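You operate a simulated robot arm through the tools that you are given. There is no shell and no other tool. Be economical: measure what you need, move in short steps, check, and stop when the job is done.

You run a simulated robot arm. Do the job below in one go: nothing can be reset, and whatever is moved stays where it is left.

Task
Stack the slip pad that says "200 N" from the top of the tool bench on top of the slip pad that says "240 N".
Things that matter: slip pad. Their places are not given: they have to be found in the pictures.

Only the result counts: the job must be done as asked and must still hold three seconds after the hand-in. Knocking over, shifting, dropping, spilling or breaking anything else fails it.

Robot
A 7-joint arm with a two-finger parallel gripper, fixed in place. Base frame: the origin is at the foot of the arm, x ahead of it, y to its left, z up; the work surface is at about z = 0. Readings come in m, degrees, newtons and seconds.
With the tool pointing down near the work surface it reaches from about 0.24 to 0.62 m from the base axis. Its first joint turns from -66.0 to 66.0 degrees. Payload 2.6 kg.
Tool frame: the origin (TCP) lies between the finger pads and is the grasp point; the fingertips stand 0.03 m ahead of it; z points along the fingers, y is the line along which they close. Largest opening 0.094 m; finger width 0.028, thickness 0.01; the body of the gripper, 0.05 by 0.096 m, starts 0.055 m behind the TCP.
Orientation is that of the tool frame in the base frame, as a unit quaternion [x, y, z, w]. With the fingers straight down and closing along the base's y, the tool's x points along the base's -x, its y along +y and its z along -z.

Tools
- The arm moves only by the tool drive_tool. Its argument "series" is a list of rows, each a list of 6 numbers: the shift along the base's x, y, z in units of 25 mm (1.0 is 25 mm), then the turn, a rotation vector about the base's x, y, z in units of 8 degrees (1.0 is 8 degrees). In form: [[tx, ty, tz, ax, ay, az], ...]. A call has 1 to 12 rows; each row shifts and turns the commanded pose from where the row before left it. "hand" is the finger opening in m, from 0 to 0.094, set as the call begins (left out, the last holds). A call with a number of a shift or a turn outside -1 to 1 is refused whole. Rows are played at 5 a second. More than 0.05 m and 8.6 degrees between two rows, or a gripper value outside its range, and nothing of the call is played. Where a pose cannot be reached the arm comes as near as it can. A force on the tool above 40 N (or 10 N above the force at the start of the call, whichever is more), or a blocked arm, ends the call early, and 0.2 s more pass. Each finger travels about 0.072 m/s and halts on what it meets, pressing with about 23 N; the grip force reading is that of the motor and also rises with nothing between the fingers. The clock runs only during rows and for 0.2 s after the last one: add rows that do not move to give the fingers time. The reply holds the time, the measured pose of the TCP, the force on the tool along the base axes, the opening and the grip force, in the units named above and with some noise, and new pictures: "show" is both (left out), scene, wrist or none.
- Cameras (640 x 400 px; columns grow to the right, rows downward): "scene" is fixed at [0.0203, 0.4185, 0.5738]; the picture's right is [-0.90, -0.43, 0.00], its down [-0.20, 0.42, -0.89] and it looks along [0.38, -0.80, -0.46] (base axes); focal length 317 px, centre (320, 200). "wrist" rides on the gripper at [-0.037, 0, -0.058] in the tool frame; the picture's right is [0.00, -1.00, 0.00], its down [0.97, 0.00, -0.24] and it looks along [0.24, 0.00, 0.97] (tool axes); focal length 218 px, centre (320, 200).
- probe_pixels(camera, pixels): for up to 12 pixels [column, row] of the newest picture of that camera ("zoom" is the newest enlarged one), the place [x, y, z] in the base frame of the surface seen there, good to about 0.002 m. The clock stands still meanwhile.
- inspect(camera, box): a new picture of the part [left, top, right, bottom] of that camera's present view, enlarged. The clock stands still meanwhile.
- finish_job(): hands the job in; it is judged then, once.

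Work in short steps. Measure before you move; look again where a grasp or a placing could have gone wrong, and mend it. You have 60 turns and 170 pictures in all, those below and enlarged ones among them. Open the gripper and draw the arm clear of the work before you hand the job in, unless the task says otherwise; then end with one line.

The tools are called as name(argument=value, ...) on one line, values as JSON. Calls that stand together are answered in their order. drive_tool: Moves the arm, as the interface text tells. Its arguments: {"type":"object","properties":{"series":{"type":"array","items":{"type":"array","items":{"type":"number"}}},"hand":{"type":"number"},"show":{"type":"string","enum":["both","scene","wrist","none"]}},"required":["series"]} The other tools are called the same way: probe_pixels (camera, pixels) gives the place of the surface under pixels of a picture; inspect (camera, box) takes an enlarged picture of a part of a camera's view; finish_job () hands the job in.

At the start:

```text
t: 0.0
ee_pos: [0.331, -0.2702, 0.282]
orientation: [-0.001, 1.0, 0.0, 0.0]
force: [0.3, -0.1, -0.5]
width: 0.0942
finger_force: 0.1
```

scene: 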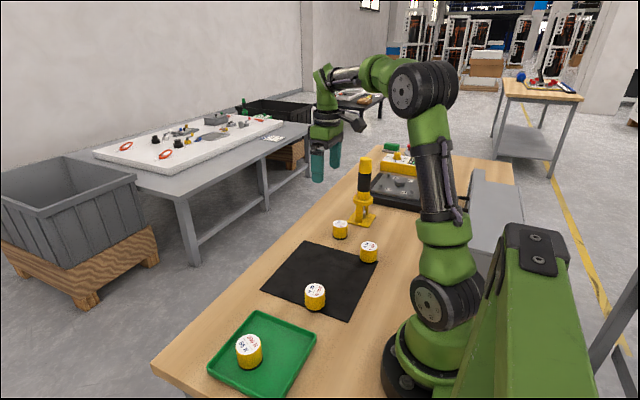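
wrist: 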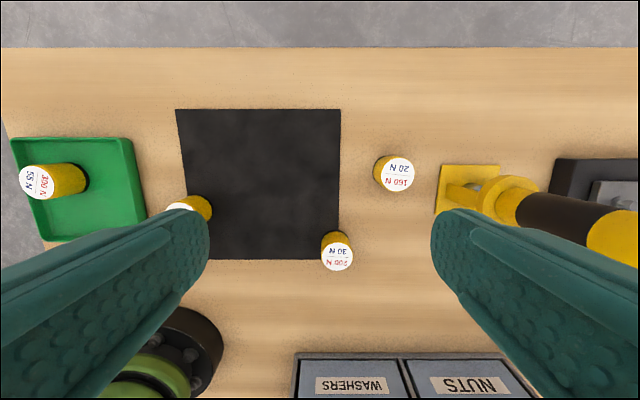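

The wrist picture shows four yellow pads; I enlarge each to read its label.

inspect(camera="wrist", box=[280, 130, 440, 280])

inspect(camera="scene", box=[220, 200, 400, 380])

inspect(camera="scene", box=[290, 270, 340, 320])

inspect(camera="scene", box=[330, 130, 480, 240])

```text
2.67 times, centred on (360, 205) of wrist
```

zoom: 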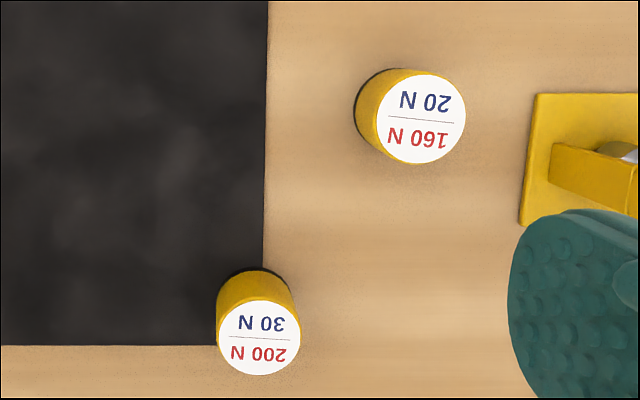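

```text
2.22 times, centred on (310, 290) of scene
```

zoom: 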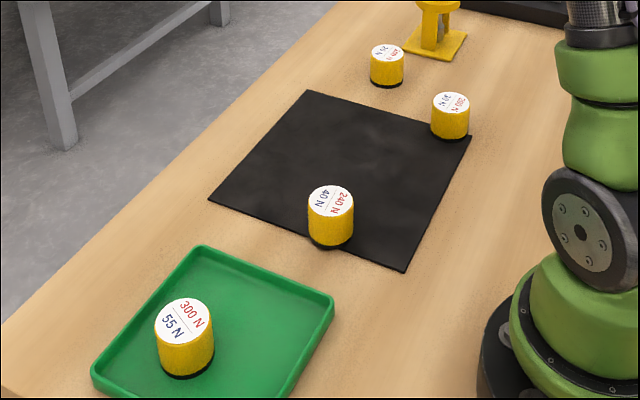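

```text
8.00 times, centred on (315, 295) of scene
```

zoom: 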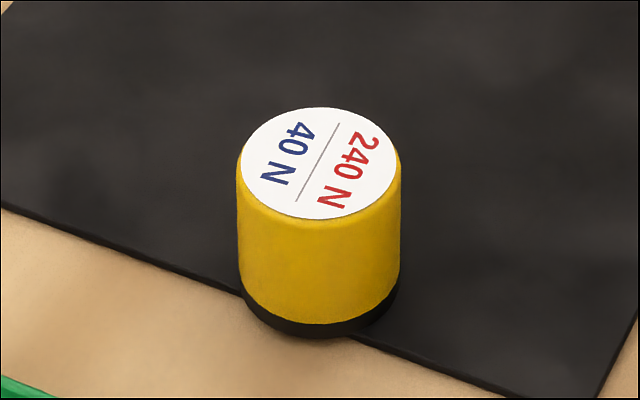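

```text
3.64 times, centred on (405, 185) of scene
```

zoom: 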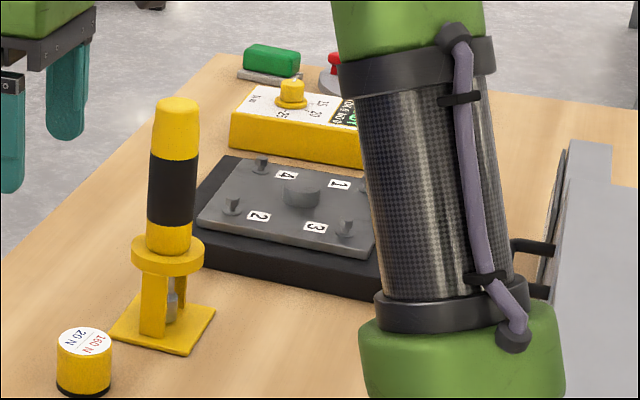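

The 200 N pad is at wrist (337,257) / scene (369,245), and the 240 N pad at scene (315,290). I measure their tops and edges.

probe_pixels(camera="scene", pixels=[[315, 290], [306, 290], [324, 290], [315, 285], [315, 296], [369, 244], [362, 244], [376, 244], [369, 241], [369, 248], [340, 270], [350, 300]])

probe_pixels(camera="wrist", pixels=[[337, 257], [323, 257], [351, 257], [337, 248], [337, 268], [320, 220], [370, 290], [394, 174]])

```text
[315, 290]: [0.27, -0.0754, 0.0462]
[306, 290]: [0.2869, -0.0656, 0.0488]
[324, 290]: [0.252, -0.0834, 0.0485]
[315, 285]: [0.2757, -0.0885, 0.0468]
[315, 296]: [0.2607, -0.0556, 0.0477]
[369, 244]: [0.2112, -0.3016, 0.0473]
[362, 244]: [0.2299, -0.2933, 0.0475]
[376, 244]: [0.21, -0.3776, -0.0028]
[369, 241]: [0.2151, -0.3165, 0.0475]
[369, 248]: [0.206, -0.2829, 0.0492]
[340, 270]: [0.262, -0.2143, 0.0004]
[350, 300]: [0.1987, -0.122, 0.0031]
```

```text
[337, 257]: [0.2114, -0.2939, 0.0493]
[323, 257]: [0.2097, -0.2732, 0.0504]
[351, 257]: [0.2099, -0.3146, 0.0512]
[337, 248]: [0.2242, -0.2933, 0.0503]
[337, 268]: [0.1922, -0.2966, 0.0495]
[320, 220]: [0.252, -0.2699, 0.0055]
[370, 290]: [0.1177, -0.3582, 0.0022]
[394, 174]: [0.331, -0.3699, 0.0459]
```

The 200 N pad is centred near (0.210, -0.295) and its top is at 0.049. The 240 N pad is near (0.269, -0.074). I move above the 200 N pad at z≈0.15 and look.

drive_tool(series=[[-0.81, -0.165, 0, 0, 0, 0], [-0.81, -0.165, 0, 0, 0, 0], [-0.81, -0.165, 0, 0, 0, 0], [-0.81, -0.165, 0, 0, 0, 0], [-0.81, -0.165, 0, 0, 0, 0], [-0.81, -0.165, 0, 0, 0, 0], [0, 0, -0.9, 0, 0, 0], [0, 0, -0.9, 0, 0, 0], [0, 0, -0.9, 0, 0, 0], [0, 0, -0.9, 0, 0, 0], [0, 0, -0.9, 0, 0, 0], [0, 0, -0.8, 0, 0, 0]], hand=0.094)

```text
t: 2.6
ee_pos: [0.2106, -0.2947, 0.1517]
orientation: [0.0, 1.0, -0.001, -0.001]
force: [0.1, -0.5, 0.7]
width: 0.0941
finger_force: 0.0
```

scene: 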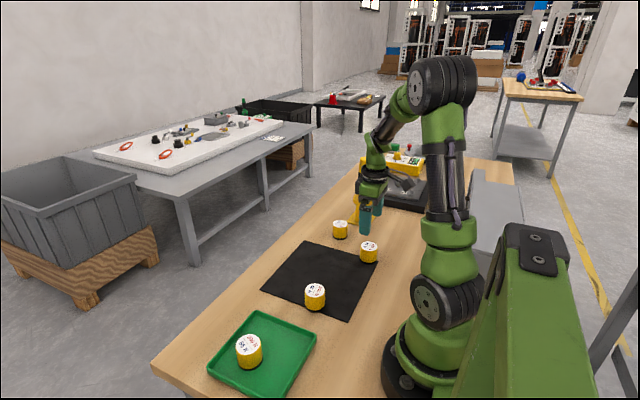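
wrist: 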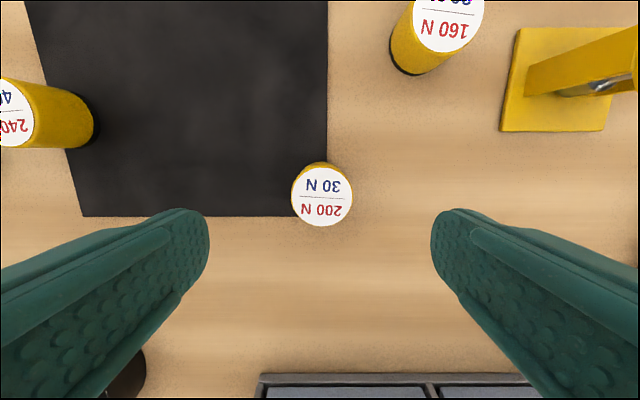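

The pad's top disc is centred at wrist (322,196), close to the centre line. I probe its edges to fix the centre.

probe_pixels(camera="wrist", pixels=[[322, 196], [294, 196], [350, 196], [322, 168], [322, 224]])

```text
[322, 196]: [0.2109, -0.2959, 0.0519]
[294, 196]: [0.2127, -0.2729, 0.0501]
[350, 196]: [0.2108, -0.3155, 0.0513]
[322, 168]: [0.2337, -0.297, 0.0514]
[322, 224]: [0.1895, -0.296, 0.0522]
```

The centre is (0.211, -0.295), which matches the TCP. I descend to z≈0.047.

drive_tool(series=[[0, 0, -0.84, 0, 0, 0], [0, 0, -0.84, 0, 0, 0], [0, 0, -0.84, 0, 0, 0], [0, 0, -0.84, 0, 0, 0], [0, 0, -0.84, 0, 0, 0], [0, 0, 0, 0, 0, 0]])

```text
t: 4.0
ee_pos: [0.2103, -0.2931, 0.045]
orientation: [0.0, 1.0, 0.001, 0.0]
force: [0.3, -0.4, -0.7]
width: 0.0942
finger_force: 0.0
```

scene: 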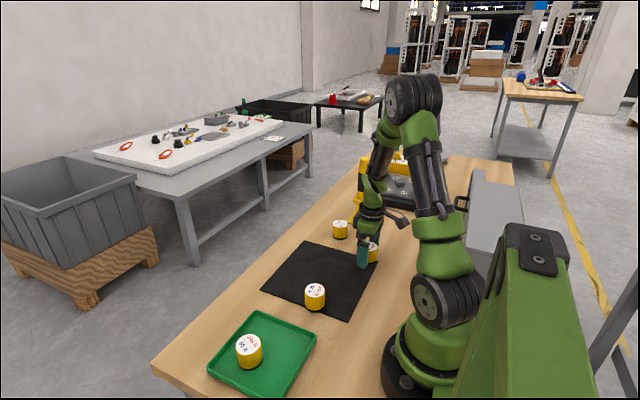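
wrist: 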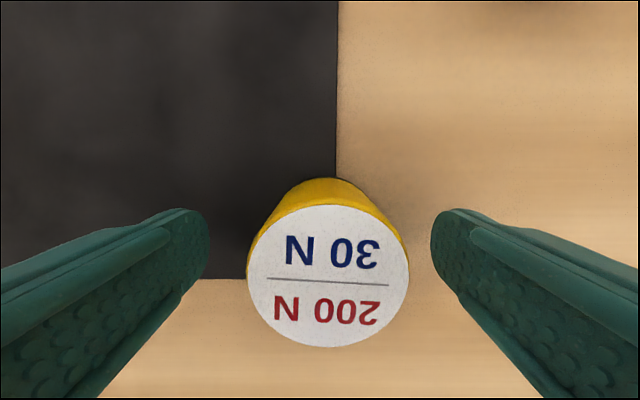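

The pad sits between the fingers, with room on both sides. I close on it.

drive_tool(series=[[0, 0, 0, 0, 0, 0], [0, 0, 0, 0, 0, 0], [0, 0, 0, 0, 0, 0], [0, 0, 0, 0, 0, 0], [0, 0, 0, 0, 0, 0], [0, 0, 0, 0, 0, 0]], hand=0.02, show="wrist")

```text
t: 5.4
ee_pos: [0.2098, -0.2928, 0.0452]
orientation: [0.0, 1.0, -0.001, 0.0]
force: [1.0, -1.8, 0.5]
width: 0.0469
finger_force: 23.2
```

wrist: 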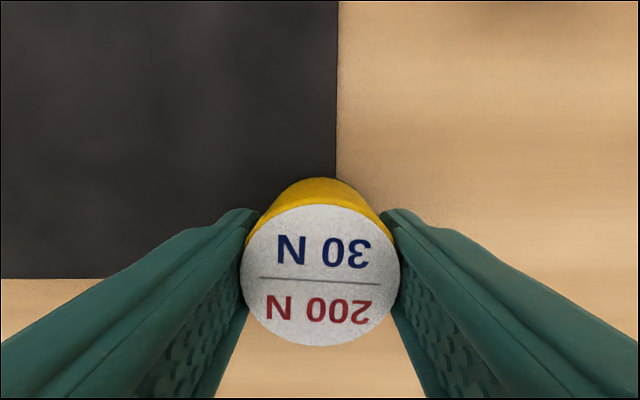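

It is gripped at 0.047 m. I lift 0.1 m.

drive_tool(series=[[0, 0, 0.4, 0, 0, 0], [0, 0, 0.6, 0, 0, 0], [0, 0, 0.75, 0, 0, 0], [0, 0, 0.75, 0, 0, 0], [0, 0, 0.75, 0, 0, 0], [0, 0, 0.75, 0, 0, 0], [0, 0, 0, 0, 0, 0]])

```text
t: 7.0
ee_pos: [0.2096, -0.2941, 0.1465]
orientation: [0.0, 1.0, 0.0, -0.001]
force: [0.0, 0.0, -1.4]
width: 0.0468
finger_force: 22.8
```

scene: 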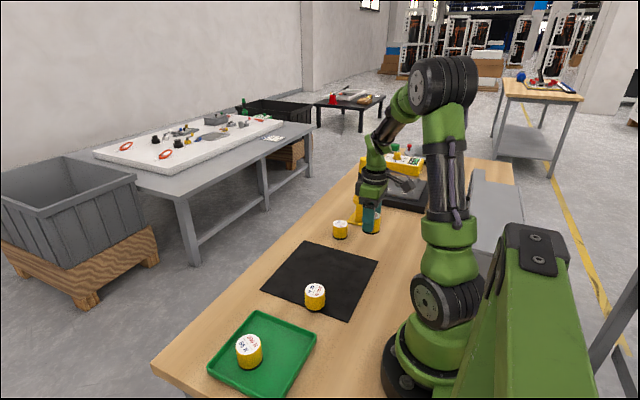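
wrist: 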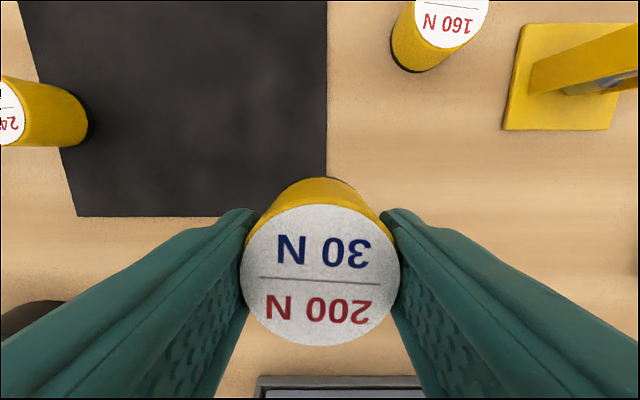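

The pad is held well. I move toward the 240 N pad at this height, stopping short to measure both pads with the wrist camera.

drive_tool(series=[[0, 0.8, 0, 0, 0, 0], [0, 0.9, 0, 0, 0, 0], [0, 0.9, 0, 0, 0, 0], [0, 0.9, 0, 0, 0, 0], [0, 0.9, 0, 0, 0, 0], [0, 0.9, 0, 0, 0, 0], [0, 0.9, 0, 0, 0, 0], [0, 0.8, 0, 0, 0, 0], [0, 0.8, 0, 0, 0, 0], [0, 0, 0, 0, 0, 0]])

```text
t: 9.2
ee_pos: [0.2089, -0.0982, 0.145]
orientation: [0.001, 1.0, 0.0, 0.0]
force: [0.3, -0.1, -1.9]
width: 0.0465
finger_force: 22.6
```

scene: 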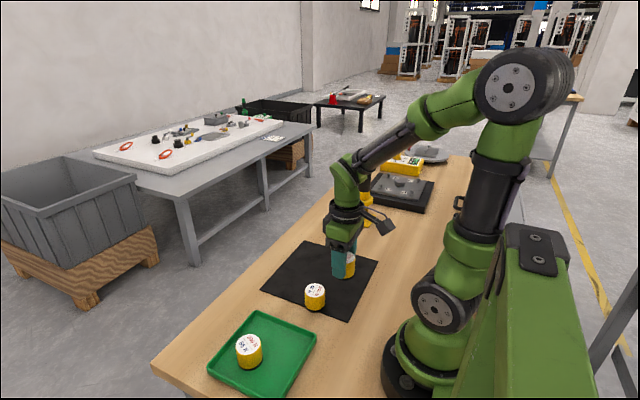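
wrist: 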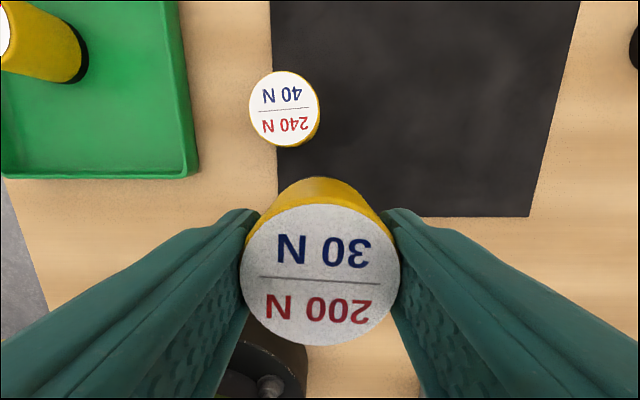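

The 240 N top is at wrist cols 249–319, rows 71–147, and the held pad's top is at cols 241–400, rows 204–346. I probe the edges of both.

probe_pixels(camera="wrist", pixels=[[284, 109], [252, 109], [316, 109], [284, 74], [284, 144], [320, 275], [244, 275], [397, 275], [320, 207], [320, 343]])

probe_pixels(camera="scene", pixels=[[315, 290], [306, 290], [324, 290], [315, 284], [315, 296]])

```text
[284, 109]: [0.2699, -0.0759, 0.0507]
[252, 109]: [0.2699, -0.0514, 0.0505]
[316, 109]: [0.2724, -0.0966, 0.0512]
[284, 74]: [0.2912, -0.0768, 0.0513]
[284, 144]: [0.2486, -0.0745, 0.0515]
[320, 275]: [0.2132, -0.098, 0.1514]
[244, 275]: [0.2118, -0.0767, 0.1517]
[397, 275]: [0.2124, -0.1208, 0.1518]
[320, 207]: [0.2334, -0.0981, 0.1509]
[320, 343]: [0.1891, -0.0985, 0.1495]
```

```text
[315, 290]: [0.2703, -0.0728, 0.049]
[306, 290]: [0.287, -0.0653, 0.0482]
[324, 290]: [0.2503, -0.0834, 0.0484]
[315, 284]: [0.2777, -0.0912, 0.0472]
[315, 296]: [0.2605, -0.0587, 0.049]
```

Shift needed: dx = +0.058, dy = +0.024. After that the drop is about 0.05 m, so I go over the target and lower 0.04.

drive_tool(series=[[0.58, 0.235, 0, 0, 0, 0], [0.58, 0.235, 0, 0, 0, 0], [0.58, 0.235, 0, 0, 0, 0], [0.58, 0.235, 0, 0, 0, 0], [0, 0, 0, 0, 0, 0], [0, 0, -0.5, 0, 0, 0], [0, 0, -0.5, 0, 0, 0], [0, 0, -0.4, 0, 0, 0], [0, 0, -0.2, 0, 0, 0], [0, 0, 0, 0, 0, 0], [0, 0, 0, 0, 0, 0]])

inspect(camera="scene", box=[275, 240, 355, 320])

probe_pixels(camera="wrist", pixels=[[320, 275], [244, 275], [397, 275], [320, 207], [320, 343]])

```text
t: 11.6
ee_pos: [0.2679, -0.0753, 0.1058]
orientation: [0.001, 1.0, 0.0, 0.0]
force: [0.0, -0.1, -1.2]
width: 0.0464
finger_force: 23.4
```

scene: 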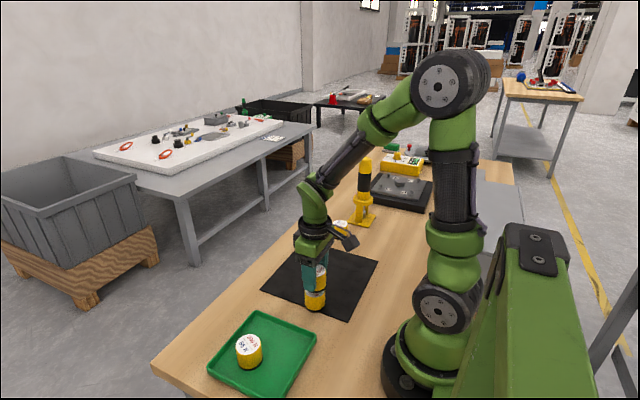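
wrist: 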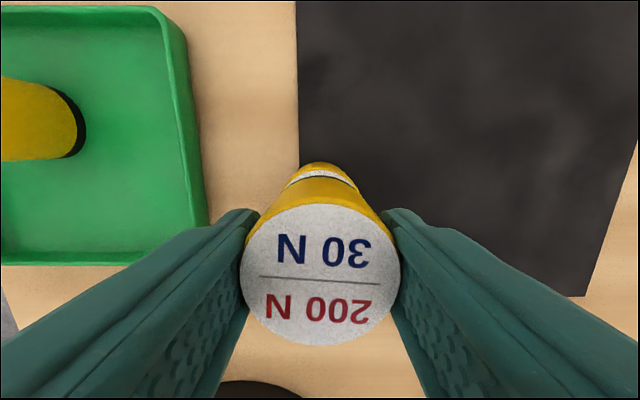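

```text
5.00 times, centred on (315, 280) of scene
```

zoom: 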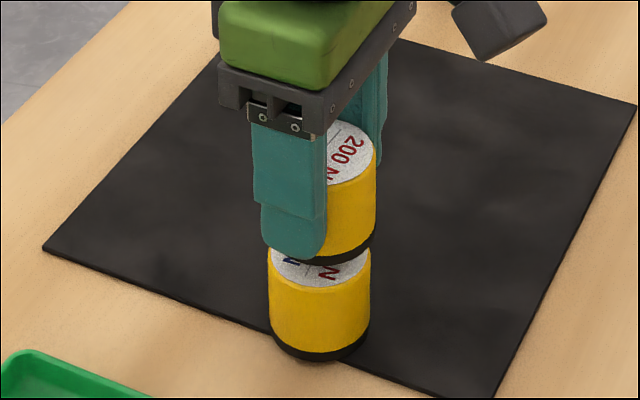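

```text
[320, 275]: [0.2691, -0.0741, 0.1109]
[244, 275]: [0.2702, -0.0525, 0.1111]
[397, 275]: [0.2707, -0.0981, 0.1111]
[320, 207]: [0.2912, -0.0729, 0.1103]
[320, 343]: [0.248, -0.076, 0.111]
```

The held pad is centred at (0.270, -0.075), right over the target, with a gap of about 11 mm. I lower gently in small rows.

drive_tool(series=[[0, 0, -0.12, 0, 0, 0], [0, 0, -0.12, 0, 0, 0], [0, 0, -0.08, 0, 0, 0], [0, 0, -0.04, 0, 0, 0], [0, 0, 0, 0, 0, 0]], show="wrist")

inspect(camera="scene", box=[290, 250, 340, 320])

```text
t: 12.8
ee_pos: [0.2685, -0.0761, 0.097]
orientation: [-0.001, 1.0, 0.001, 0.0]
force: [-0.5, 0.2, -1.7]
width: 0.0467
finger_force: 23.2
```

wrist: 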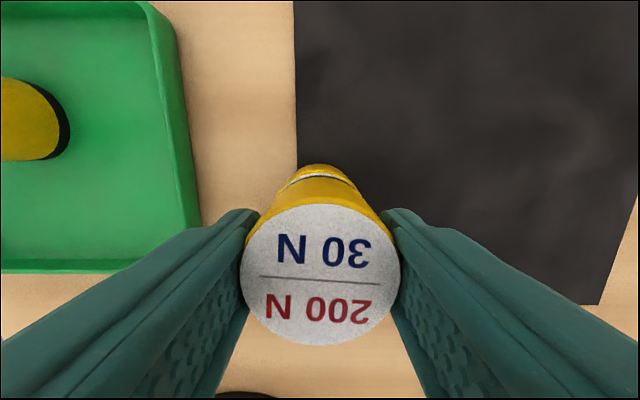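

```text
5.71 times, centred on (315, 285) of scene
```

zoom: 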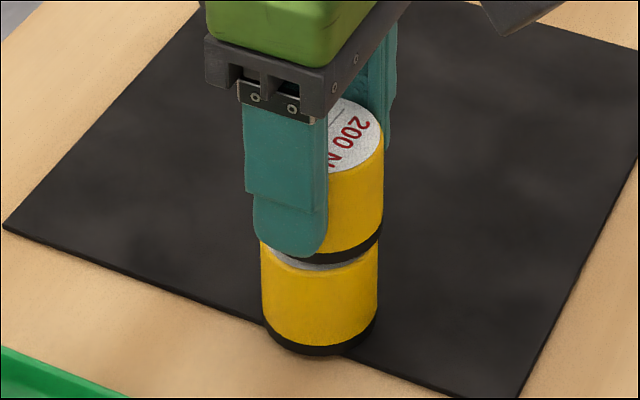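

A gap of a few millimetres remains and no contact force shows. I continue in 0.75 mm rows.

drive_tool(series=[[0, 0, -0.03, 0, 0, 0], [0, 0, -0.03, 0, 0, 0], [0, 0, -0.03, 0, 0, 0], [0, 0, 0, 0, 0, 0]], show="none")

inspect(camera="scene", box=[290, 260, 340, 310])

```text
t: 13.8
ee_pos: [0.2678, -0.0752, 0.0943]
orientation: [0.001, 1.0, 0.0, 0.0]
force: [-0.4, 0.8, -1.6]
width: 0.0466
finger_force: 23.1
```

```text
8.00 times, centred on (315, 285) of scene
```

zoom: 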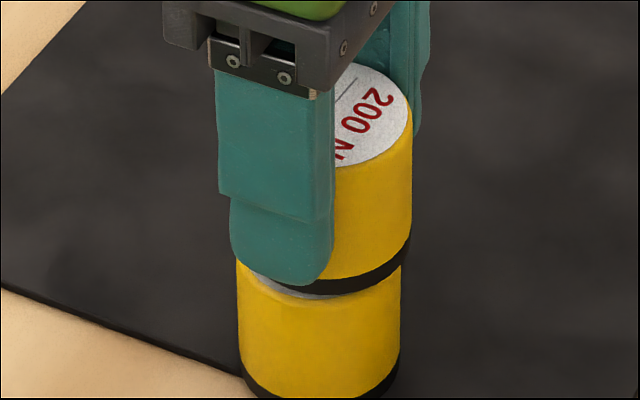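

Close to contact. The upper pad looks about 1.5 mm to the right of the lower one, so I nudge +x/+y by about 1 mm and keep lowering.

drive_tool(series=[[0.05, 0.025, 0, 0, 0, 0], [0, 0, -0.03, 0, 0, 0], [0, 0, -0.03, 0, 0, 0], [0, 0, 0, 0, 0, 0]], show="none")

inspect(camera="scene", box=[290, 265, 340, 315])

```text
t: 14.8
ee_pos: [0.2697, -0.0748, 0.0924]
orientation: [0.0, 1.0, 0.0, -0.001]
force: [-0.1, 0.4, -0.5]
width: 0.0467
finger_force: 23.0
```

```text
8.00 times, centred on (315, 290) of scene
```

zoom: 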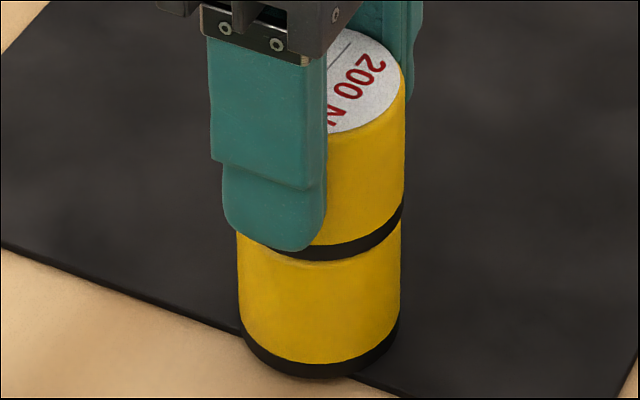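

It is now aligned and about touching (force z went from -1.6 to -0.5). One more small step down to confirm contact.

drive_tool(series=[[0, 0, -0.02, 0, 0, 0], [0, 0, -0.02, 0, 0, 0], [0, 0, 0, 0, 0, 0]], show="none")

```text
t: 15.6
ee_pos: [0.2681, -0.0751, 0.0911]
orientation: [0.0, 1.0, 0.0, 0.0]
force: [0.7, -0.2, -1.5]
width: 0.0468
finger_force: 23.2
```

Still no clear contact force. I step down again, a little at a time.

drive_tool(series=[[0, 0, -0.02, 0, 0, 0], [0, 0, -0.02, 0, 0, 0], [0, 0, 0, 0, 0, 0]], show="wrist")

inspect(camera="scene", box=[290, 265, 340, 315])

probe_pixels(camera="wrist", pixels=[[320, 275], [260, 275], [380, 275], [320, 220], [320, 335]])

```text
t: 16.4
ee_pos: [0.269, -0.0752, 0.0909]
orientation: [0.0, 1.0, 0.0, 0.0]
force: [-1.6, 0.2, 2.8]
width: 0.0466
finger_force: 23.3
```

wrist: 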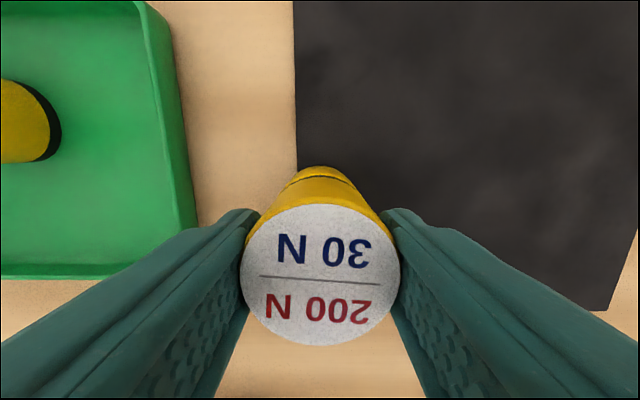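

```text
8.00 times, centred on (315, 290) of scene
```

zoom: 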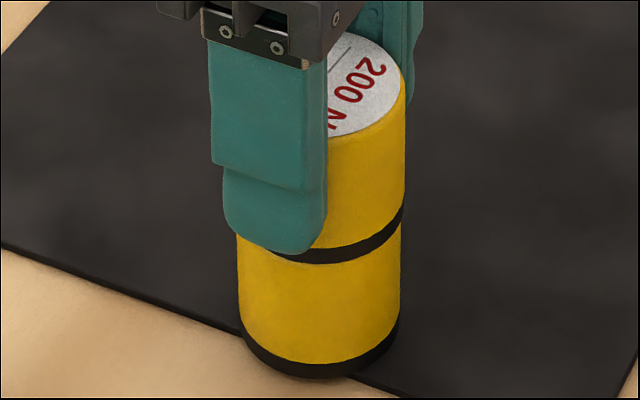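

```text
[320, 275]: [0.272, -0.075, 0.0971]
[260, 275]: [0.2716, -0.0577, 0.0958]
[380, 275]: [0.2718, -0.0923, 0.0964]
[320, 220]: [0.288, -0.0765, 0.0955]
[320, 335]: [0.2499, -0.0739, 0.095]
```

Contact: force z rose to +2.8 N and the pads meet, aligned. I open the fingers in place.

drive_tool(series=[[0, 0, 0, 0, 0, 0], [0, 0, 0, 0, 0, 0], [0, 0, 0, 0, 0, 0], [0, 0, 0, 0, 0, 0], [0, 0, 0, 0, 0, 0]], hand=0.085)

```text
t: 17.6
ee_pos: [0.2678, -0.075, 0.0905]
orientation: [0.001, 1.0, -0.001, 0.0]
force: [0.0, -0.3, 0.6]
width: 0.085
finger_force: 0.1
```

scene: 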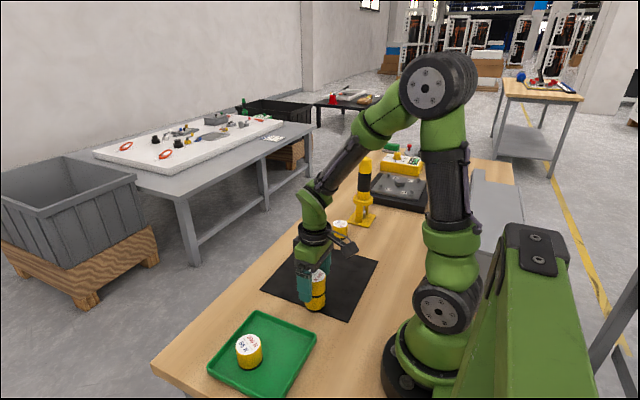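
wrist: 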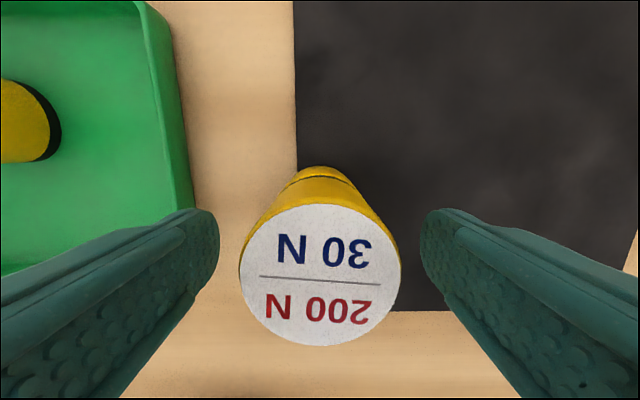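

Released, and the pad did not move. I raise the arm straight up and clear.

drive_tool(series=[[0, 0, 0.4, 0, 0, 0], [0, 0, 0.7, 0, 0, 0], [0, 0, 0.8, 0, 0, 0], [0, 0, 0.8, 0, 0, 0], [0, 0, 0.8, 0, 0, 0], [0, 0, 0.8, 0, 0, 0], [0, 0, 0.8, 0, 0, 0], [0, 0, 0.8, 0, 0, 0], [0, -0.8, 0, 0, 0, 0], [0, -0.8, 0, 0, 0, 0], [0, -0.8, 0, 0, 0, 0], [0, 0, 0, 0, 0, 0]])

inspect(camera="scene", box=[275, 240, 355, 320])

```text
t: 20.2
ee_pos: [0.2688, -0.1367, 0.2381]
orientation: [-0.001, 1.0, 0.001, 0.0]
force: [0.8, 0.9, 0.4]
width: 0.085
finger_force: 0.0
```

scene: 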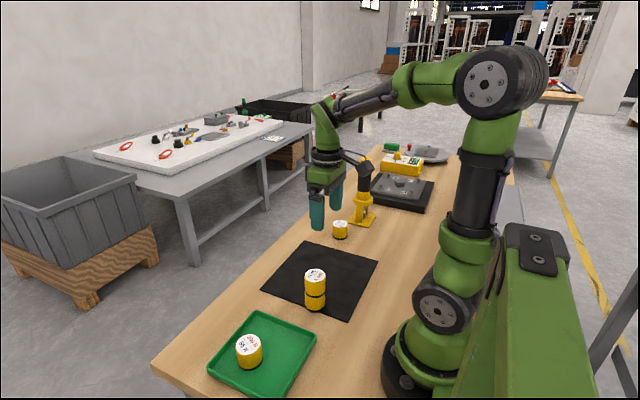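
wrist: 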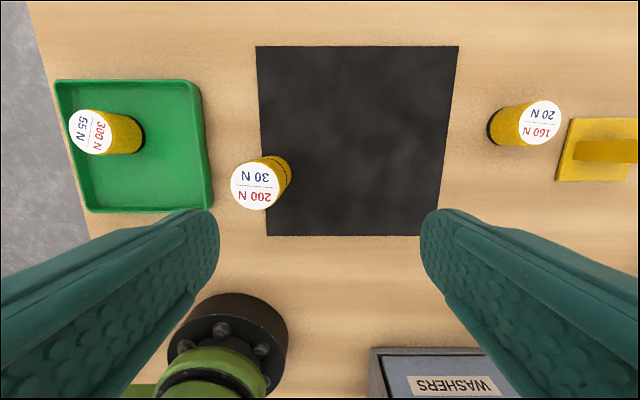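

```text
5.00 times, centred on (315, 280) of scene
```

zoom: 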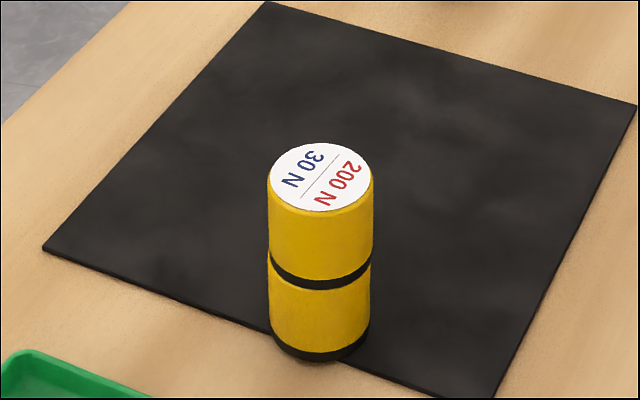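

The stack stands straight, the other objects are where they were, and the arm is clear. I hand the job in.

finish_job()

```text
The job is handed in.
```

The "200 N" slip pad is now stacked on the "240 N" slip pad; the gripper is open, the arm is clear, and the job is handed in.
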